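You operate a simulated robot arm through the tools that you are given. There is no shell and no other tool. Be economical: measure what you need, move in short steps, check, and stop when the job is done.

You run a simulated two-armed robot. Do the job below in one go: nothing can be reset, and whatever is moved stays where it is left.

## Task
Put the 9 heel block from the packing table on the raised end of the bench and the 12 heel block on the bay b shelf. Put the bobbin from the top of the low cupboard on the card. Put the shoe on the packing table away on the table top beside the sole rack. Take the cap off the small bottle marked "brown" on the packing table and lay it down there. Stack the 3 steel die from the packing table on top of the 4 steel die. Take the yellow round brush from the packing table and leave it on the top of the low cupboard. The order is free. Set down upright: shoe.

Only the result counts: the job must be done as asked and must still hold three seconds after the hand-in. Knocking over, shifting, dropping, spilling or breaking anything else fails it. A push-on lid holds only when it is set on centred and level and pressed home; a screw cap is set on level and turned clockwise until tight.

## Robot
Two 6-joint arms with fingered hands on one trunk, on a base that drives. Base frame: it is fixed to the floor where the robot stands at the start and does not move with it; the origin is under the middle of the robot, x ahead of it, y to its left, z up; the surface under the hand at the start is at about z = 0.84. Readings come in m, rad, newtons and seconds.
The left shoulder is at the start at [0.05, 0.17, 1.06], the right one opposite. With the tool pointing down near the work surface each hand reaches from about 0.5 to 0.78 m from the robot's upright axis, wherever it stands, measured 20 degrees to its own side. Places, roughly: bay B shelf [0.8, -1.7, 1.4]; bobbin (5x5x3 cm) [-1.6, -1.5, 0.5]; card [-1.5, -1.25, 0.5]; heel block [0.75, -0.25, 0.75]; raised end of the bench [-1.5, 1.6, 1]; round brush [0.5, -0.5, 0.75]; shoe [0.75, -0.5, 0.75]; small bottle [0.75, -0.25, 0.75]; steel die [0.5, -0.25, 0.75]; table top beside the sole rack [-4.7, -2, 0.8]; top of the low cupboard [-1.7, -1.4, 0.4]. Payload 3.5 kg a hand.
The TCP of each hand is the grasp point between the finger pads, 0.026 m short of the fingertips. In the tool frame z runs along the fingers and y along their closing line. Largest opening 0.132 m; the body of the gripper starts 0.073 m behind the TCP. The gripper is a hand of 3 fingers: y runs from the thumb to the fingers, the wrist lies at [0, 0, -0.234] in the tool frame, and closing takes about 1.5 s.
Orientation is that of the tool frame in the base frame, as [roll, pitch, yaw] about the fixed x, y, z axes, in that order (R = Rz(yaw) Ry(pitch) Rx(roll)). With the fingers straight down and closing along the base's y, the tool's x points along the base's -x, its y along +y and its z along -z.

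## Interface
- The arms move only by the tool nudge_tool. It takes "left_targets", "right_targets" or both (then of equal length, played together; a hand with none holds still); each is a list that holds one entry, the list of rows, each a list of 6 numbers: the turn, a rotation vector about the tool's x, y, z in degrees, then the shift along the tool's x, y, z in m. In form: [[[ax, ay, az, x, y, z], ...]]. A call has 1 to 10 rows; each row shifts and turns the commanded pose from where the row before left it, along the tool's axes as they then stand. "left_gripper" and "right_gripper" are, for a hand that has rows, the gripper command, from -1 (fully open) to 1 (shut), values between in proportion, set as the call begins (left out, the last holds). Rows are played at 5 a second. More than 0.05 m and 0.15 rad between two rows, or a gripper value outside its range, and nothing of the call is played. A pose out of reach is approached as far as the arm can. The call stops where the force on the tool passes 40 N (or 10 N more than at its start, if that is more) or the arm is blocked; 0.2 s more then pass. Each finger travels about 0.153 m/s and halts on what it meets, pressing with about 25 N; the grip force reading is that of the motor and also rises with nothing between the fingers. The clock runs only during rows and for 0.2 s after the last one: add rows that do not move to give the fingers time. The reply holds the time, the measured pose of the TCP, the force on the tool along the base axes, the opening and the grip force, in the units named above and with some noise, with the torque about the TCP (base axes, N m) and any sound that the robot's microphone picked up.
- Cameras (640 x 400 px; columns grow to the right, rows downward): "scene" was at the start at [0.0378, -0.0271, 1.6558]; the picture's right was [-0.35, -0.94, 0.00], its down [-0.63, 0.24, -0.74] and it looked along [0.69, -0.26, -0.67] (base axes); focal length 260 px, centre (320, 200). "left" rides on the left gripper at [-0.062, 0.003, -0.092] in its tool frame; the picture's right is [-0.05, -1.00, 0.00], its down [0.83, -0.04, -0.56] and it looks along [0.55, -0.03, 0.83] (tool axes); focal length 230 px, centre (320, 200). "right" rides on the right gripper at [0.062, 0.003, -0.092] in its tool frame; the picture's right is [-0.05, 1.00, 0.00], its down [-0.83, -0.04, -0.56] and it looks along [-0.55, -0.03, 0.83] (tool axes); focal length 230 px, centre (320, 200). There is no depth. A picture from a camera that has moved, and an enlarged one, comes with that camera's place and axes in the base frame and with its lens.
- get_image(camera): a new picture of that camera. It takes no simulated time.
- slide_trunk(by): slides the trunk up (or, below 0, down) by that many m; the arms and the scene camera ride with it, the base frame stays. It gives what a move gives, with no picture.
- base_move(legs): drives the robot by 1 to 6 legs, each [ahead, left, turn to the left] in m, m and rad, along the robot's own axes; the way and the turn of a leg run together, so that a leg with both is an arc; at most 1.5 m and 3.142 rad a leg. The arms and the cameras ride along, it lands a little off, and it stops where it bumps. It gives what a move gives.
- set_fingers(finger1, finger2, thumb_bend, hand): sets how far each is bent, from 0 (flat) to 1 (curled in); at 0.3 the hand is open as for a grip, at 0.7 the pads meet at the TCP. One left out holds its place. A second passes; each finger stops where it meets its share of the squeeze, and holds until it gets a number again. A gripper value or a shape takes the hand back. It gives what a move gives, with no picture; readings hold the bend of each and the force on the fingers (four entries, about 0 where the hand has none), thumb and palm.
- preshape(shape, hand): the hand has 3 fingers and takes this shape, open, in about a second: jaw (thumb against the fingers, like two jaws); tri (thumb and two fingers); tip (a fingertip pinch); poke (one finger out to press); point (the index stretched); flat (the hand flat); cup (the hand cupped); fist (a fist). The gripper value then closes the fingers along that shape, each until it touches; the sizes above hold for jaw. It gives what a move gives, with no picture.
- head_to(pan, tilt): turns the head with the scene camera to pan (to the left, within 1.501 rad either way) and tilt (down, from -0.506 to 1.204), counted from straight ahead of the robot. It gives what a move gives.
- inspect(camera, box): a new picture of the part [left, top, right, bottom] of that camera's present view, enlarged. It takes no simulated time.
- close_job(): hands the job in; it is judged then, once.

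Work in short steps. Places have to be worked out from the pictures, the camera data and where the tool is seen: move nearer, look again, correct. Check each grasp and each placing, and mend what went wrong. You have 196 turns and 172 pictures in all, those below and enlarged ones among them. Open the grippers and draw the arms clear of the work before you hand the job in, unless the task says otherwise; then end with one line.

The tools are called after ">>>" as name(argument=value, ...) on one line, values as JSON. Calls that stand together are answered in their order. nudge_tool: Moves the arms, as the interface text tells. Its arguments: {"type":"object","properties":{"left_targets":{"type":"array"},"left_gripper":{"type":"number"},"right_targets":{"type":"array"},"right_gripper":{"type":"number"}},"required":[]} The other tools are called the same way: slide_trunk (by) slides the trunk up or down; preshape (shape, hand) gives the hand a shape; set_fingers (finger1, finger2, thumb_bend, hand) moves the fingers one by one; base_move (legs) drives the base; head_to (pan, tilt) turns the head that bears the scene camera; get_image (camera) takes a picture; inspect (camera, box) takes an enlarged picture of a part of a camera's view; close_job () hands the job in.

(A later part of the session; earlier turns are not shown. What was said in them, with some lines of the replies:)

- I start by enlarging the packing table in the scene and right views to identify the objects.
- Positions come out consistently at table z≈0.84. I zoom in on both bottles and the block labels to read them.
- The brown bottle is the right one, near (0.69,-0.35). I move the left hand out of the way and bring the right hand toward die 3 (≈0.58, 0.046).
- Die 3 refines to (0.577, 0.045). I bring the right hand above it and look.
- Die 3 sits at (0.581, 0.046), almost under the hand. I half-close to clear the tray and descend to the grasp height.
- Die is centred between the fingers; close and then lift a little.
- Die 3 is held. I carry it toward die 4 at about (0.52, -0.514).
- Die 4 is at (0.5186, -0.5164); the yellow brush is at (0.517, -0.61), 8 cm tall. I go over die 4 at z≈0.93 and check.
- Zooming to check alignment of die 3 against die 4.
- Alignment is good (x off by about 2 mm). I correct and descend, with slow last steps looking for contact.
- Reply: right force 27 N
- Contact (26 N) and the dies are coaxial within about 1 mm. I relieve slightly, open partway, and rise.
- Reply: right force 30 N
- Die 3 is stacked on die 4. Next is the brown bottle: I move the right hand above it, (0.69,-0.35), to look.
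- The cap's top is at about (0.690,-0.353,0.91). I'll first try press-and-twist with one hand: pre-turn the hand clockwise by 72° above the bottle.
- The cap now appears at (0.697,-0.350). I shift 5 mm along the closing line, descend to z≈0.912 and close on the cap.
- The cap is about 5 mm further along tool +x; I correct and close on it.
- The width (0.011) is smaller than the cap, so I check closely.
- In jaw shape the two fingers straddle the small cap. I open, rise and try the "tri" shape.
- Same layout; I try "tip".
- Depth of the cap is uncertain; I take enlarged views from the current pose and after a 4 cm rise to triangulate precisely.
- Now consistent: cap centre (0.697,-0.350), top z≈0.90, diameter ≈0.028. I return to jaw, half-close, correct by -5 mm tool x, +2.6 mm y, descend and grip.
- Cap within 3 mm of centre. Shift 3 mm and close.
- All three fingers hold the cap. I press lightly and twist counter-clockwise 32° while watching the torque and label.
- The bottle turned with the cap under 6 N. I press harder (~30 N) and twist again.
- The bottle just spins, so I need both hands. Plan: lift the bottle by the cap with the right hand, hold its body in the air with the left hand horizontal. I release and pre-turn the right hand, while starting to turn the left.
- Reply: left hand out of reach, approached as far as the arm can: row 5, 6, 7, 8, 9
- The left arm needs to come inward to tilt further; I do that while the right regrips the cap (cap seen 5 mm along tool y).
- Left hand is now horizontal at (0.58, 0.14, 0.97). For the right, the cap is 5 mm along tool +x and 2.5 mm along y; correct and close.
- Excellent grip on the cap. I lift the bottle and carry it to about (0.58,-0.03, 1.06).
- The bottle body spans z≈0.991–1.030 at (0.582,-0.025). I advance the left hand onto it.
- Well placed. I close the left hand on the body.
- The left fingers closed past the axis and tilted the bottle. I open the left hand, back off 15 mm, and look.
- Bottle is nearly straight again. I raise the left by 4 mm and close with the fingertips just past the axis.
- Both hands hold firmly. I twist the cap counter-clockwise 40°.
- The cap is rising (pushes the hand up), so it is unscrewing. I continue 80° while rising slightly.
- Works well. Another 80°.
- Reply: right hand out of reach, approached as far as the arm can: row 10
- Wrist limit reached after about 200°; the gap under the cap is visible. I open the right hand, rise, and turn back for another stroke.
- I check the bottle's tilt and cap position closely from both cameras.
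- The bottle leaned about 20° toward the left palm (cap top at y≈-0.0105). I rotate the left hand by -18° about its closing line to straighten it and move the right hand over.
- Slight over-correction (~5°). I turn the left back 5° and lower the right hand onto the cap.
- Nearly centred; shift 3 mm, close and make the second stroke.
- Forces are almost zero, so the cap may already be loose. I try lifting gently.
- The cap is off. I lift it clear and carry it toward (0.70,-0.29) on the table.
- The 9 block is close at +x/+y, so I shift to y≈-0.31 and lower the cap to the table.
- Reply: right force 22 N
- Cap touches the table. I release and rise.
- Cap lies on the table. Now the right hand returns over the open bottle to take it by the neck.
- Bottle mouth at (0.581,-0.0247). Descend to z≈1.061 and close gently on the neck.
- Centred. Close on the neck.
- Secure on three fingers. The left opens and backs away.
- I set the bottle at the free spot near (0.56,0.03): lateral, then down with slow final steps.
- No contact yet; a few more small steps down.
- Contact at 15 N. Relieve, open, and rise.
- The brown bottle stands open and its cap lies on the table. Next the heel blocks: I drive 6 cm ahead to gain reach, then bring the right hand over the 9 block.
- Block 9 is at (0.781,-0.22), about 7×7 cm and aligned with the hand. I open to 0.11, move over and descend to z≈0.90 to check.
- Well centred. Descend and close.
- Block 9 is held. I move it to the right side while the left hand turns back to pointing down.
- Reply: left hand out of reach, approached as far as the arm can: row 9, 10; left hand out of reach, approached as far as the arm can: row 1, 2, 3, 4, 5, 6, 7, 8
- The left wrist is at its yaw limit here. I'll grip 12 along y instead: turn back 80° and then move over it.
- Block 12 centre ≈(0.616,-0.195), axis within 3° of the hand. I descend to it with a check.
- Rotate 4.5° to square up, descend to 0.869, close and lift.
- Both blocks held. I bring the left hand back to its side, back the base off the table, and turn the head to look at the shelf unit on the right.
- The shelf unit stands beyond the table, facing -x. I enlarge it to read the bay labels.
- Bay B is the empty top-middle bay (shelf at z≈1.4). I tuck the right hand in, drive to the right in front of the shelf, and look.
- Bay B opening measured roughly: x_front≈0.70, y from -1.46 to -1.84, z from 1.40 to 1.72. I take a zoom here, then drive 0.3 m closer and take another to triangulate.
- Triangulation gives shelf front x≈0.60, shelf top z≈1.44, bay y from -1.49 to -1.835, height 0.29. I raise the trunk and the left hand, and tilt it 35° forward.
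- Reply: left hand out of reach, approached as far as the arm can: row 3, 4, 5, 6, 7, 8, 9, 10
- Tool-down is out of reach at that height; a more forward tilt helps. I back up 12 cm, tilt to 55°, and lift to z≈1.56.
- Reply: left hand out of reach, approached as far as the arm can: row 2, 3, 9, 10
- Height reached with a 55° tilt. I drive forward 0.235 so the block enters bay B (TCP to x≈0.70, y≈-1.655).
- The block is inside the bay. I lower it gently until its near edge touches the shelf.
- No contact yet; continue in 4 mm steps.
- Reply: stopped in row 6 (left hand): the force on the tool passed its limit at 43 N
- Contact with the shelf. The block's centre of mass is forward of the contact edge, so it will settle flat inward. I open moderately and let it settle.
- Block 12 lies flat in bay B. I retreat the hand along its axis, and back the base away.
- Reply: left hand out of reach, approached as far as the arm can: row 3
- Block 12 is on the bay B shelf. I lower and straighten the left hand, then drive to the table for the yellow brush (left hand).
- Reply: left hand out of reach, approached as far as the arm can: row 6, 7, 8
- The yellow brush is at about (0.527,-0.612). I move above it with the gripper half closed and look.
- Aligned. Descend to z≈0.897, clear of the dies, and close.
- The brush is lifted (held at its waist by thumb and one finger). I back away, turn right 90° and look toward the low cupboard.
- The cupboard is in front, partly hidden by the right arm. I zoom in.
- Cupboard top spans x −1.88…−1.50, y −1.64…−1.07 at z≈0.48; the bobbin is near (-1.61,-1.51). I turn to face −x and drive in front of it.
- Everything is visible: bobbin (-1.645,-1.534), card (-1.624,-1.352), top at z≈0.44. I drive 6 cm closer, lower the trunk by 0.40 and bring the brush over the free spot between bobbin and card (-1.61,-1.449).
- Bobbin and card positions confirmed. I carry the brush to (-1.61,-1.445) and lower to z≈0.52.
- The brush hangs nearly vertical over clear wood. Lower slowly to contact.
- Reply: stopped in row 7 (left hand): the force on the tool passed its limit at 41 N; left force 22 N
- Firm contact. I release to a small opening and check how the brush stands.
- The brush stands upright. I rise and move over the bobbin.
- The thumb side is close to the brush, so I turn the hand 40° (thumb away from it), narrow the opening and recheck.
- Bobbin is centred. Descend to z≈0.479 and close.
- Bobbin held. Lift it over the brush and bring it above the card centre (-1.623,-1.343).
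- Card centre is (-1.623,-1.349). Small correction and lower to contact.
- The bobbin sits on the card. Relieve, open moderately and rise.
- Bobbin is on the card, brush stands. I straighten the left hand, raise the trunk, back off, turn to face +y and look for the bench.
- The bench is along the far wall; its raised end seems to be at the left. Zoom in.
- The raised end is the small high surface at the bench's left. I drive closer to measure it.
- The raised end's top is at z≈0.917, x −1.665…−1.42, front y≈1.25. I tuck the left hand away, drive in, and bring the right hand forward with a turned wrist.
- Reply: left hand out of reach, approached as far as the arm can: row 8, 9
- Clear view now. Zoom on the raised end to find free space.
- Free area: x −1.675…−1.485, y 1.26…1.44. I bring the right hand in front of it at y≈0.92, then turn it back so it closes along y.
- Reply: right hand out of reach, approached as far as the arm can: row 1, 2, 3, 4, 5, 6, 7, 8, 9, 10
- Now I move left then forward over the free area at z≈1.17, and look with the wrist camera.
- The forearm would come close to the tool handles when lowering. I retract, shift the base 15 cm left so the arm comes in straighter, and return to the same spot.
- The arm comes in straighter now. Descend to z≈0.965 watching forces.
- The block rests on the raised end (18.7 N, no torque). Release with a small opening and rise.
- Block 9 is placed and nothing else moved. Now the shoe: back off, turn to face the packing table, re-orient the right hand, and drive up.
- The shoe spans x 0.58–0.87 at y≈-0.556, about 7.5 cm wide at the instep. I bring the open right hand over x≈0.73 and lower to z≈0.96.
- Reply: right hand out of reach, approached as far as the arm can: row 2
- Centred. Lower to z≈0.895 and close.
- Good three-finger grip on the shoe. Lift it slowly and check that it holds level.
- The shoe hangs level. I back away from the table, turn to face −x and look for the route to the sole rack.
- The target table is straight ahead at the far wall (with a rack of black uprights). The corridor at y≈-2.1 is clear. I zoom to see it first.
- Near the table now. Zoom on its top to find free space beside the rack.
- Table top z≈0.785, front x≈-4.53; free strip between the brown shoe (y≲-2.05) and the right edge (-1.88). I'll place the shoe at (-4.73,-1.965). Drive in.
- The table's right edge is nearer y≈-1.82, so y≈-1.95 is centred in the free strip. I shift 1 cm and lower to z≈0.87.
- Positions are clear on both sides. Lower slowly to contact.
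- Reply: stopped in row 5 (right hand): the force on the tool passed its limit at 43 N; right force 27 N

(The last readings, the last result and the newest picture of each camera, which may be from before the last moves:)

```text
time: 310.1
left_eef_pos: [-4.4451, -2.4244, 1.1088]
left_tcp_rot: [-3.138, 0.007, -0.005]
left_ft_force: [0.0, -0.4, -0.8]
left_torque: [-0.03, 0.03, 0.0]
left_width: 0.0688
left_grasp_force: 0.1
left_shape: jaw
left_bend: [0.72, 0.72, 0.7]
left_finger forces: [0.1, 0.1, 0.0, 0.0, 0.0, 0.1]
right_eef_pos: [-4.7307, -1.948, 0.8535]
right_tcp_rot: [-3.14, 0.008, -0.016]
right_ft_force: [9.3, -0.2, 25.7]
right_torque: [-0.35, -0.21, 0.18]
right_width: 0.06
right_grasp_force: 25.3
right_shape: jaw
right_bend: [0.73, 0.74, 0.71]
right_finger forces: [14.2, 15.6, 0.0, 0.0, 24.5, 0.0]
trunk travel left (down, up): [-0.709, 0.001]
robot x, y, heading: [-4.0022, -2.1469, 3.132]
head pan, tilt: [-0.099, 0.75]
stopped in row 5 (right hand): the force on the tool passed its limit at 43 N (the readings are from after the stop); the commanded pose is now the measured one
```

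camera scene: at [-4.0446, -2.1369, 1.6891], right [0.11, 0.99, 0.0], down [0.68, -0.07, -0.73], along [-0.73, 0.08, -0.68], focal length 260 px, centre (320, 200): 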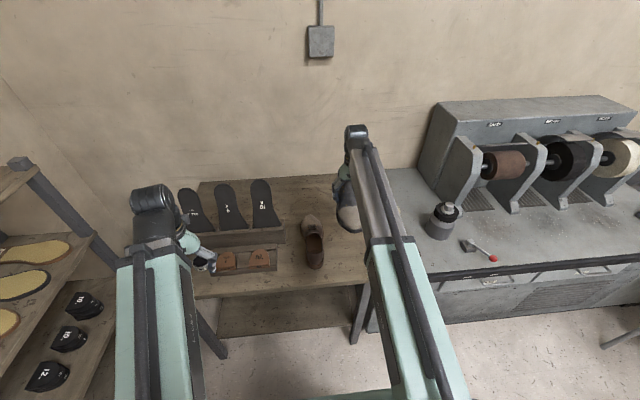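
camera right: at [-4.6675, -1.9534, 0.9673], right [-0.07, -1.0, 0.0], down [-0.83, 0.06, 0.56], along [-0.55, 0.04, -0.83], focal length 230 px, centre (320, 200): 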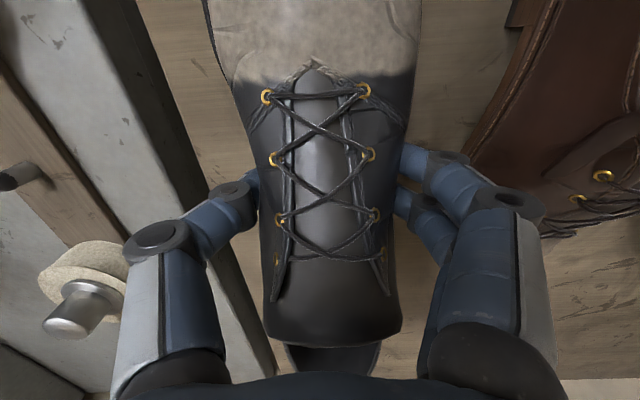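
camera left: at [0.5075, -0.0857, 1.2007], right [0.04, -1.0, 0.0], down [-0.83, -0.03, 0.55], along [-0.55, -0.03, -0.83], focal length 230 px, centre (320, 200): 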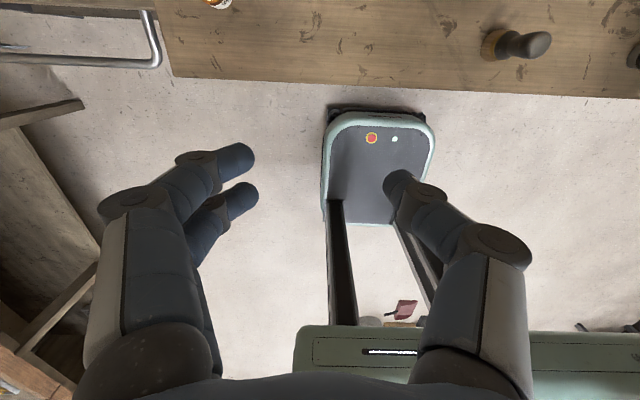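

Contact with the table top. I relieve slightly and release with a small opening.

>>> nudge_tool(right_targets=[[[0, 0, 0, 0, 0, -0.001], [0, 0, 0, 0, 0, 0]]])

>>> nudge_tool(right_targets=[[[0, 0, 0, 0, 0, 0], [0, 0, 0, 0, 0, 0], [0, 0, 0, 0, 0, 0]]], right_gripper=-0.4)

>>> get_image(camera="right")

```text
time: 310.8
left_eef_pos: [-4.4442, -2.4237, 1.1091]
left_tcp_rot: [-3.138, 0.006, -0.006]
left_ft_force: [0.7, 0.5, -0.2]
left_torque: [-0.01, 0.0, 0.01]
left_width: 0.0688
left_grasp_force: 0.1
left_shape: jaw
left_bend: [0.72, 0.72, 0.7]
left_finger forces: [0.1, 0.0, 0.0, 0.0, 0.1, 0.0]
right_eef_pos: [-4.7305, -1.948, 0.8529]
right_tcp_rot: [-3.138, 0.01, -0.017]
right_ft_force: [6.4, 1.2, 29.0]
right_torque: [-0.32, -0.13, 0.14]
right_width: 0.0602
right_grasp_force: 25.0
right_shape: jaw
right_bend: [0.73, 0.74, 0.71]
right_finger forces: [14.3, 15.4, 0.0, 0.0, 25.3, 0.1]
trunk travel left (down, up): [-0.709, 0.001]
robot x, y, heading: [-4.001, -2.1493, 3.136]
head pan, tilt: [-0.099, 0.75]
```

```text
time: 311.6
left_eef_pos: [-4.4479, -2.4233, 1.1087]
left_tcp_rot: [-3.139, 0.006, -0.005]
left_ft_force: [-0.3, 0.0, -0.4]
left_torque: [-0.03, -0.03, 0.01]
left_width: 0.0689
left_grasp_force: 0.0
left_shape: jaw
left_bend: [0.72, 0.72, 0.7]
left_finger forces: [0.0, 0.0, 0.0, 0.1, 0.1, 0.0]
right_eef_pos: [-4.7337, -1.9475, 0.8486]
right_tcp_rot: [-3.138, 0.004, -0.018]
right_ft_force: [0.2, 0.4, -0.9]
right_torque: [0.01, 0.0, -0.01]
right_width: 0.092
right_grasp_force: 0.1
right_shape: jaw
right_bend: [0.68, 0.68, 0.64]
right_finger forces: [0.1, 0.0, 0.0, 0.0, 0.0, 0.1]
trunk travel left (down, up): [-0.709, 0.001]
robot x, y, heading: [-4.0012, -2.1464, 3.131]
head pan, tilt: [-0.099, 0.75]
```

```text
37 pictures are left
camera right: at [-4.6696, -1.953, 0.9406], right [-0.07, -1.0, 0.0], down [-0.83, 0.06, 0.56], along [-0.56, 0.04, -0.83], focal length 230 px, centre (320, 200)
```

right: 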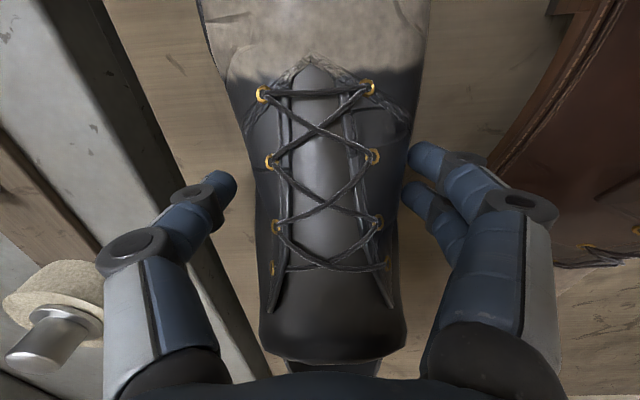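

Released. Rise straight up and check.

>>> nudge_tool(right_targets=[[[0, 0, 0, 0, 0, -0.02], [0, 0, 0, 0, 0, -0.03], [0, 0, 0, 0, 0, -0.04], [0, 0, 0, 0, 0, -0.045], [0, 0, 0, 0, 0, -0.045], [0, 0, 0, 0, 0, -0.045]]])

>>> base_move(legs=[[-0.5, 0, 0]])

>>> inspect(camera="scene", box=[200, 60, 460, 240])

```text
time: 312.9
left_eef_pos: [-4.4459, -2.4239, 1.1081]
left_tcp_rot: [-3.14, 0.005, -0.006]
left_ft_force: [0.3, 0.1, 0.2]
left_torque: [0.0, -0.01, 0.04]
left_width: 0.0687
left_grasp_force: 0.1
left_shape: jaw
left_bend: [0.72, 0.72, 0.7]
left_finger forces: [0.0, 0.0, 0.0, 0.1, 0.0, 0.0]
right_eef_pos: [-4.7305, -1.9493, 1.0771]
right_tcp_rot: [-3.138, 0.006, -0.019]
right_ft_force: [0.2, -0.7, -0.6]
right_torque: [-0.01, -0.01, 0.02]
right_width: 0.0918
right_grasp_force: 0.2
right_shape: jaw
right_bend: [0.68, 0.68, 0.64]
right_finger forces: [0.0, 0.0, 0.0, 0.1, 0.1, 0.1]
trunk travel left (down, up): [-0.709, 0.001]
robot x, y, heading: [-4.0035, -2.1426, 3.138]
head pan, tilt: [-0.099, 0.75]
```

```text
time: 315.9
left_eef_pos: [-3.9351, -2.4275, 1.11]
left_tcp_rot: [-3.137, 0.005, -0.001]
left_ft_force: [0.8, 0.7, 0.8]
left_torque: [0.02, 0.01, 0.03]
left_width: 0.0689
left_grasp_force: 0.1
left_shape: jaw
left_bend: [0.72, 0.72, 0.7]
left_finger forces: [0.0, 0.0, 0.0, 0.0, 0.1, 0.0]
right_eef_pos: [-4.2202, -1.9541, 1.0768]
right_tcp_rot: [-3.139, 0.01, -0.013]
right_ft_force: [0.0, 0.3, 0.8]
right_torque: [-0.01, 0.0, -0.01]
right_width: 0.0919
right_grasp_force: 0.1
right_shape: jaw
right_bend: [0.68, 0.68, 0.64]
right_finger forces: [0.0, 0.0, 0.0, 0.0, 0.1, 0.0]
trunk travel left (down, up): [-0.709, 0.001]
robot x, y, heading: [-3.4928, -2.1481, 3.136]
head pan, tilt: [-0.099, 0.75]
```

```text
2.22 times, centred on (330, 150) of scene
camera zoom: at [-3.533, -2.1397, 1.6891], right [0.1, 0.99, 0.0], down [0.68, -0.07, -0.73], along [-0.73, 0.07, -0.68], focal length 578 px, centre (298, 311)
```

zoom: 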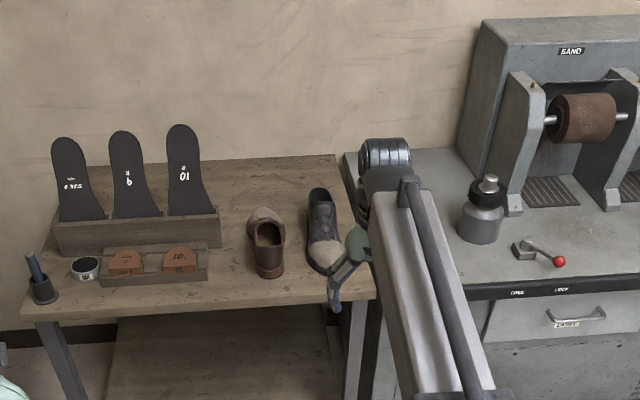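

All items are placed: the shoe stands upright beside the sole rack. I open both hands fully in free space before handing in.

>>> nudge_tool(left_targets=[[[0, 0, 0, 0, 0, 0], [0, 0, 0, 0, 0, 0], [0, 0, 0, 0, 0, 0], [0, 0, 0, 0, 0, 0]]], right_targets=[[[0, 0, 0, 0, 0, 0], [0, 0, 0, 0, 0, 0], [0, 0, 0, 0, 0, 0], [0, 0, 0, 0, 0, 0]]], left_gripper=-1, right_gripper=-1)

```text
time: 316.9
left_eef_pos: [-3.9359, -2.4277, 1.1078]
left_tcp_rot: [-3.139, 0.004, -0.001]
left_ft_force: [-0.7, -0.3, 0.5]
left_torque: [0.0, -0.02, 0.01]
left_width: 0.132
left_grasp_force: 0.0
left_shape: jaw
left_bend: [0.3, 0.3, 0.3]
left_finger forces: [0.0, 0.0, 0.0, 0.0, 0.1, 0.0]
right_eef_pos: [-4.221, -1.9546, 1.0755]
right_tcp_rot: [-3.138, 0.007, -0.015]
right_ft_force: [-0.1, 0.0, -0.3]
right_torque: [-0.01, -0.01, 0.01]
right_width: 0.1319
right_grasp_force: 0.0
right_shape: jaw
right_bend: [0.3, 0.3, 0.3]
right_finger forces: [0.0, 0.1, 0.0, 0.0, 0.0, 0.1]
trunk travel left (down, up): [-0.709, 0.001]
robot x, y, heading: [-3.4937, -2.1493, 3.139]
head pan, tilt: [-0.099, 0.75]
```

Both hands are open and clear of the work; I hand the job in.

>>> close_job()

```text
The job is handed in.
```

I finished all seven placements and handed the job in: both heel blocks, the bobbin, the shoe (set down upright), the "brown" bottle's cap, the stacked steel dies and the yellow brush; to unscrew the cap I had to lift the brown bottle, and it now stands open at a different spot on the packing table.
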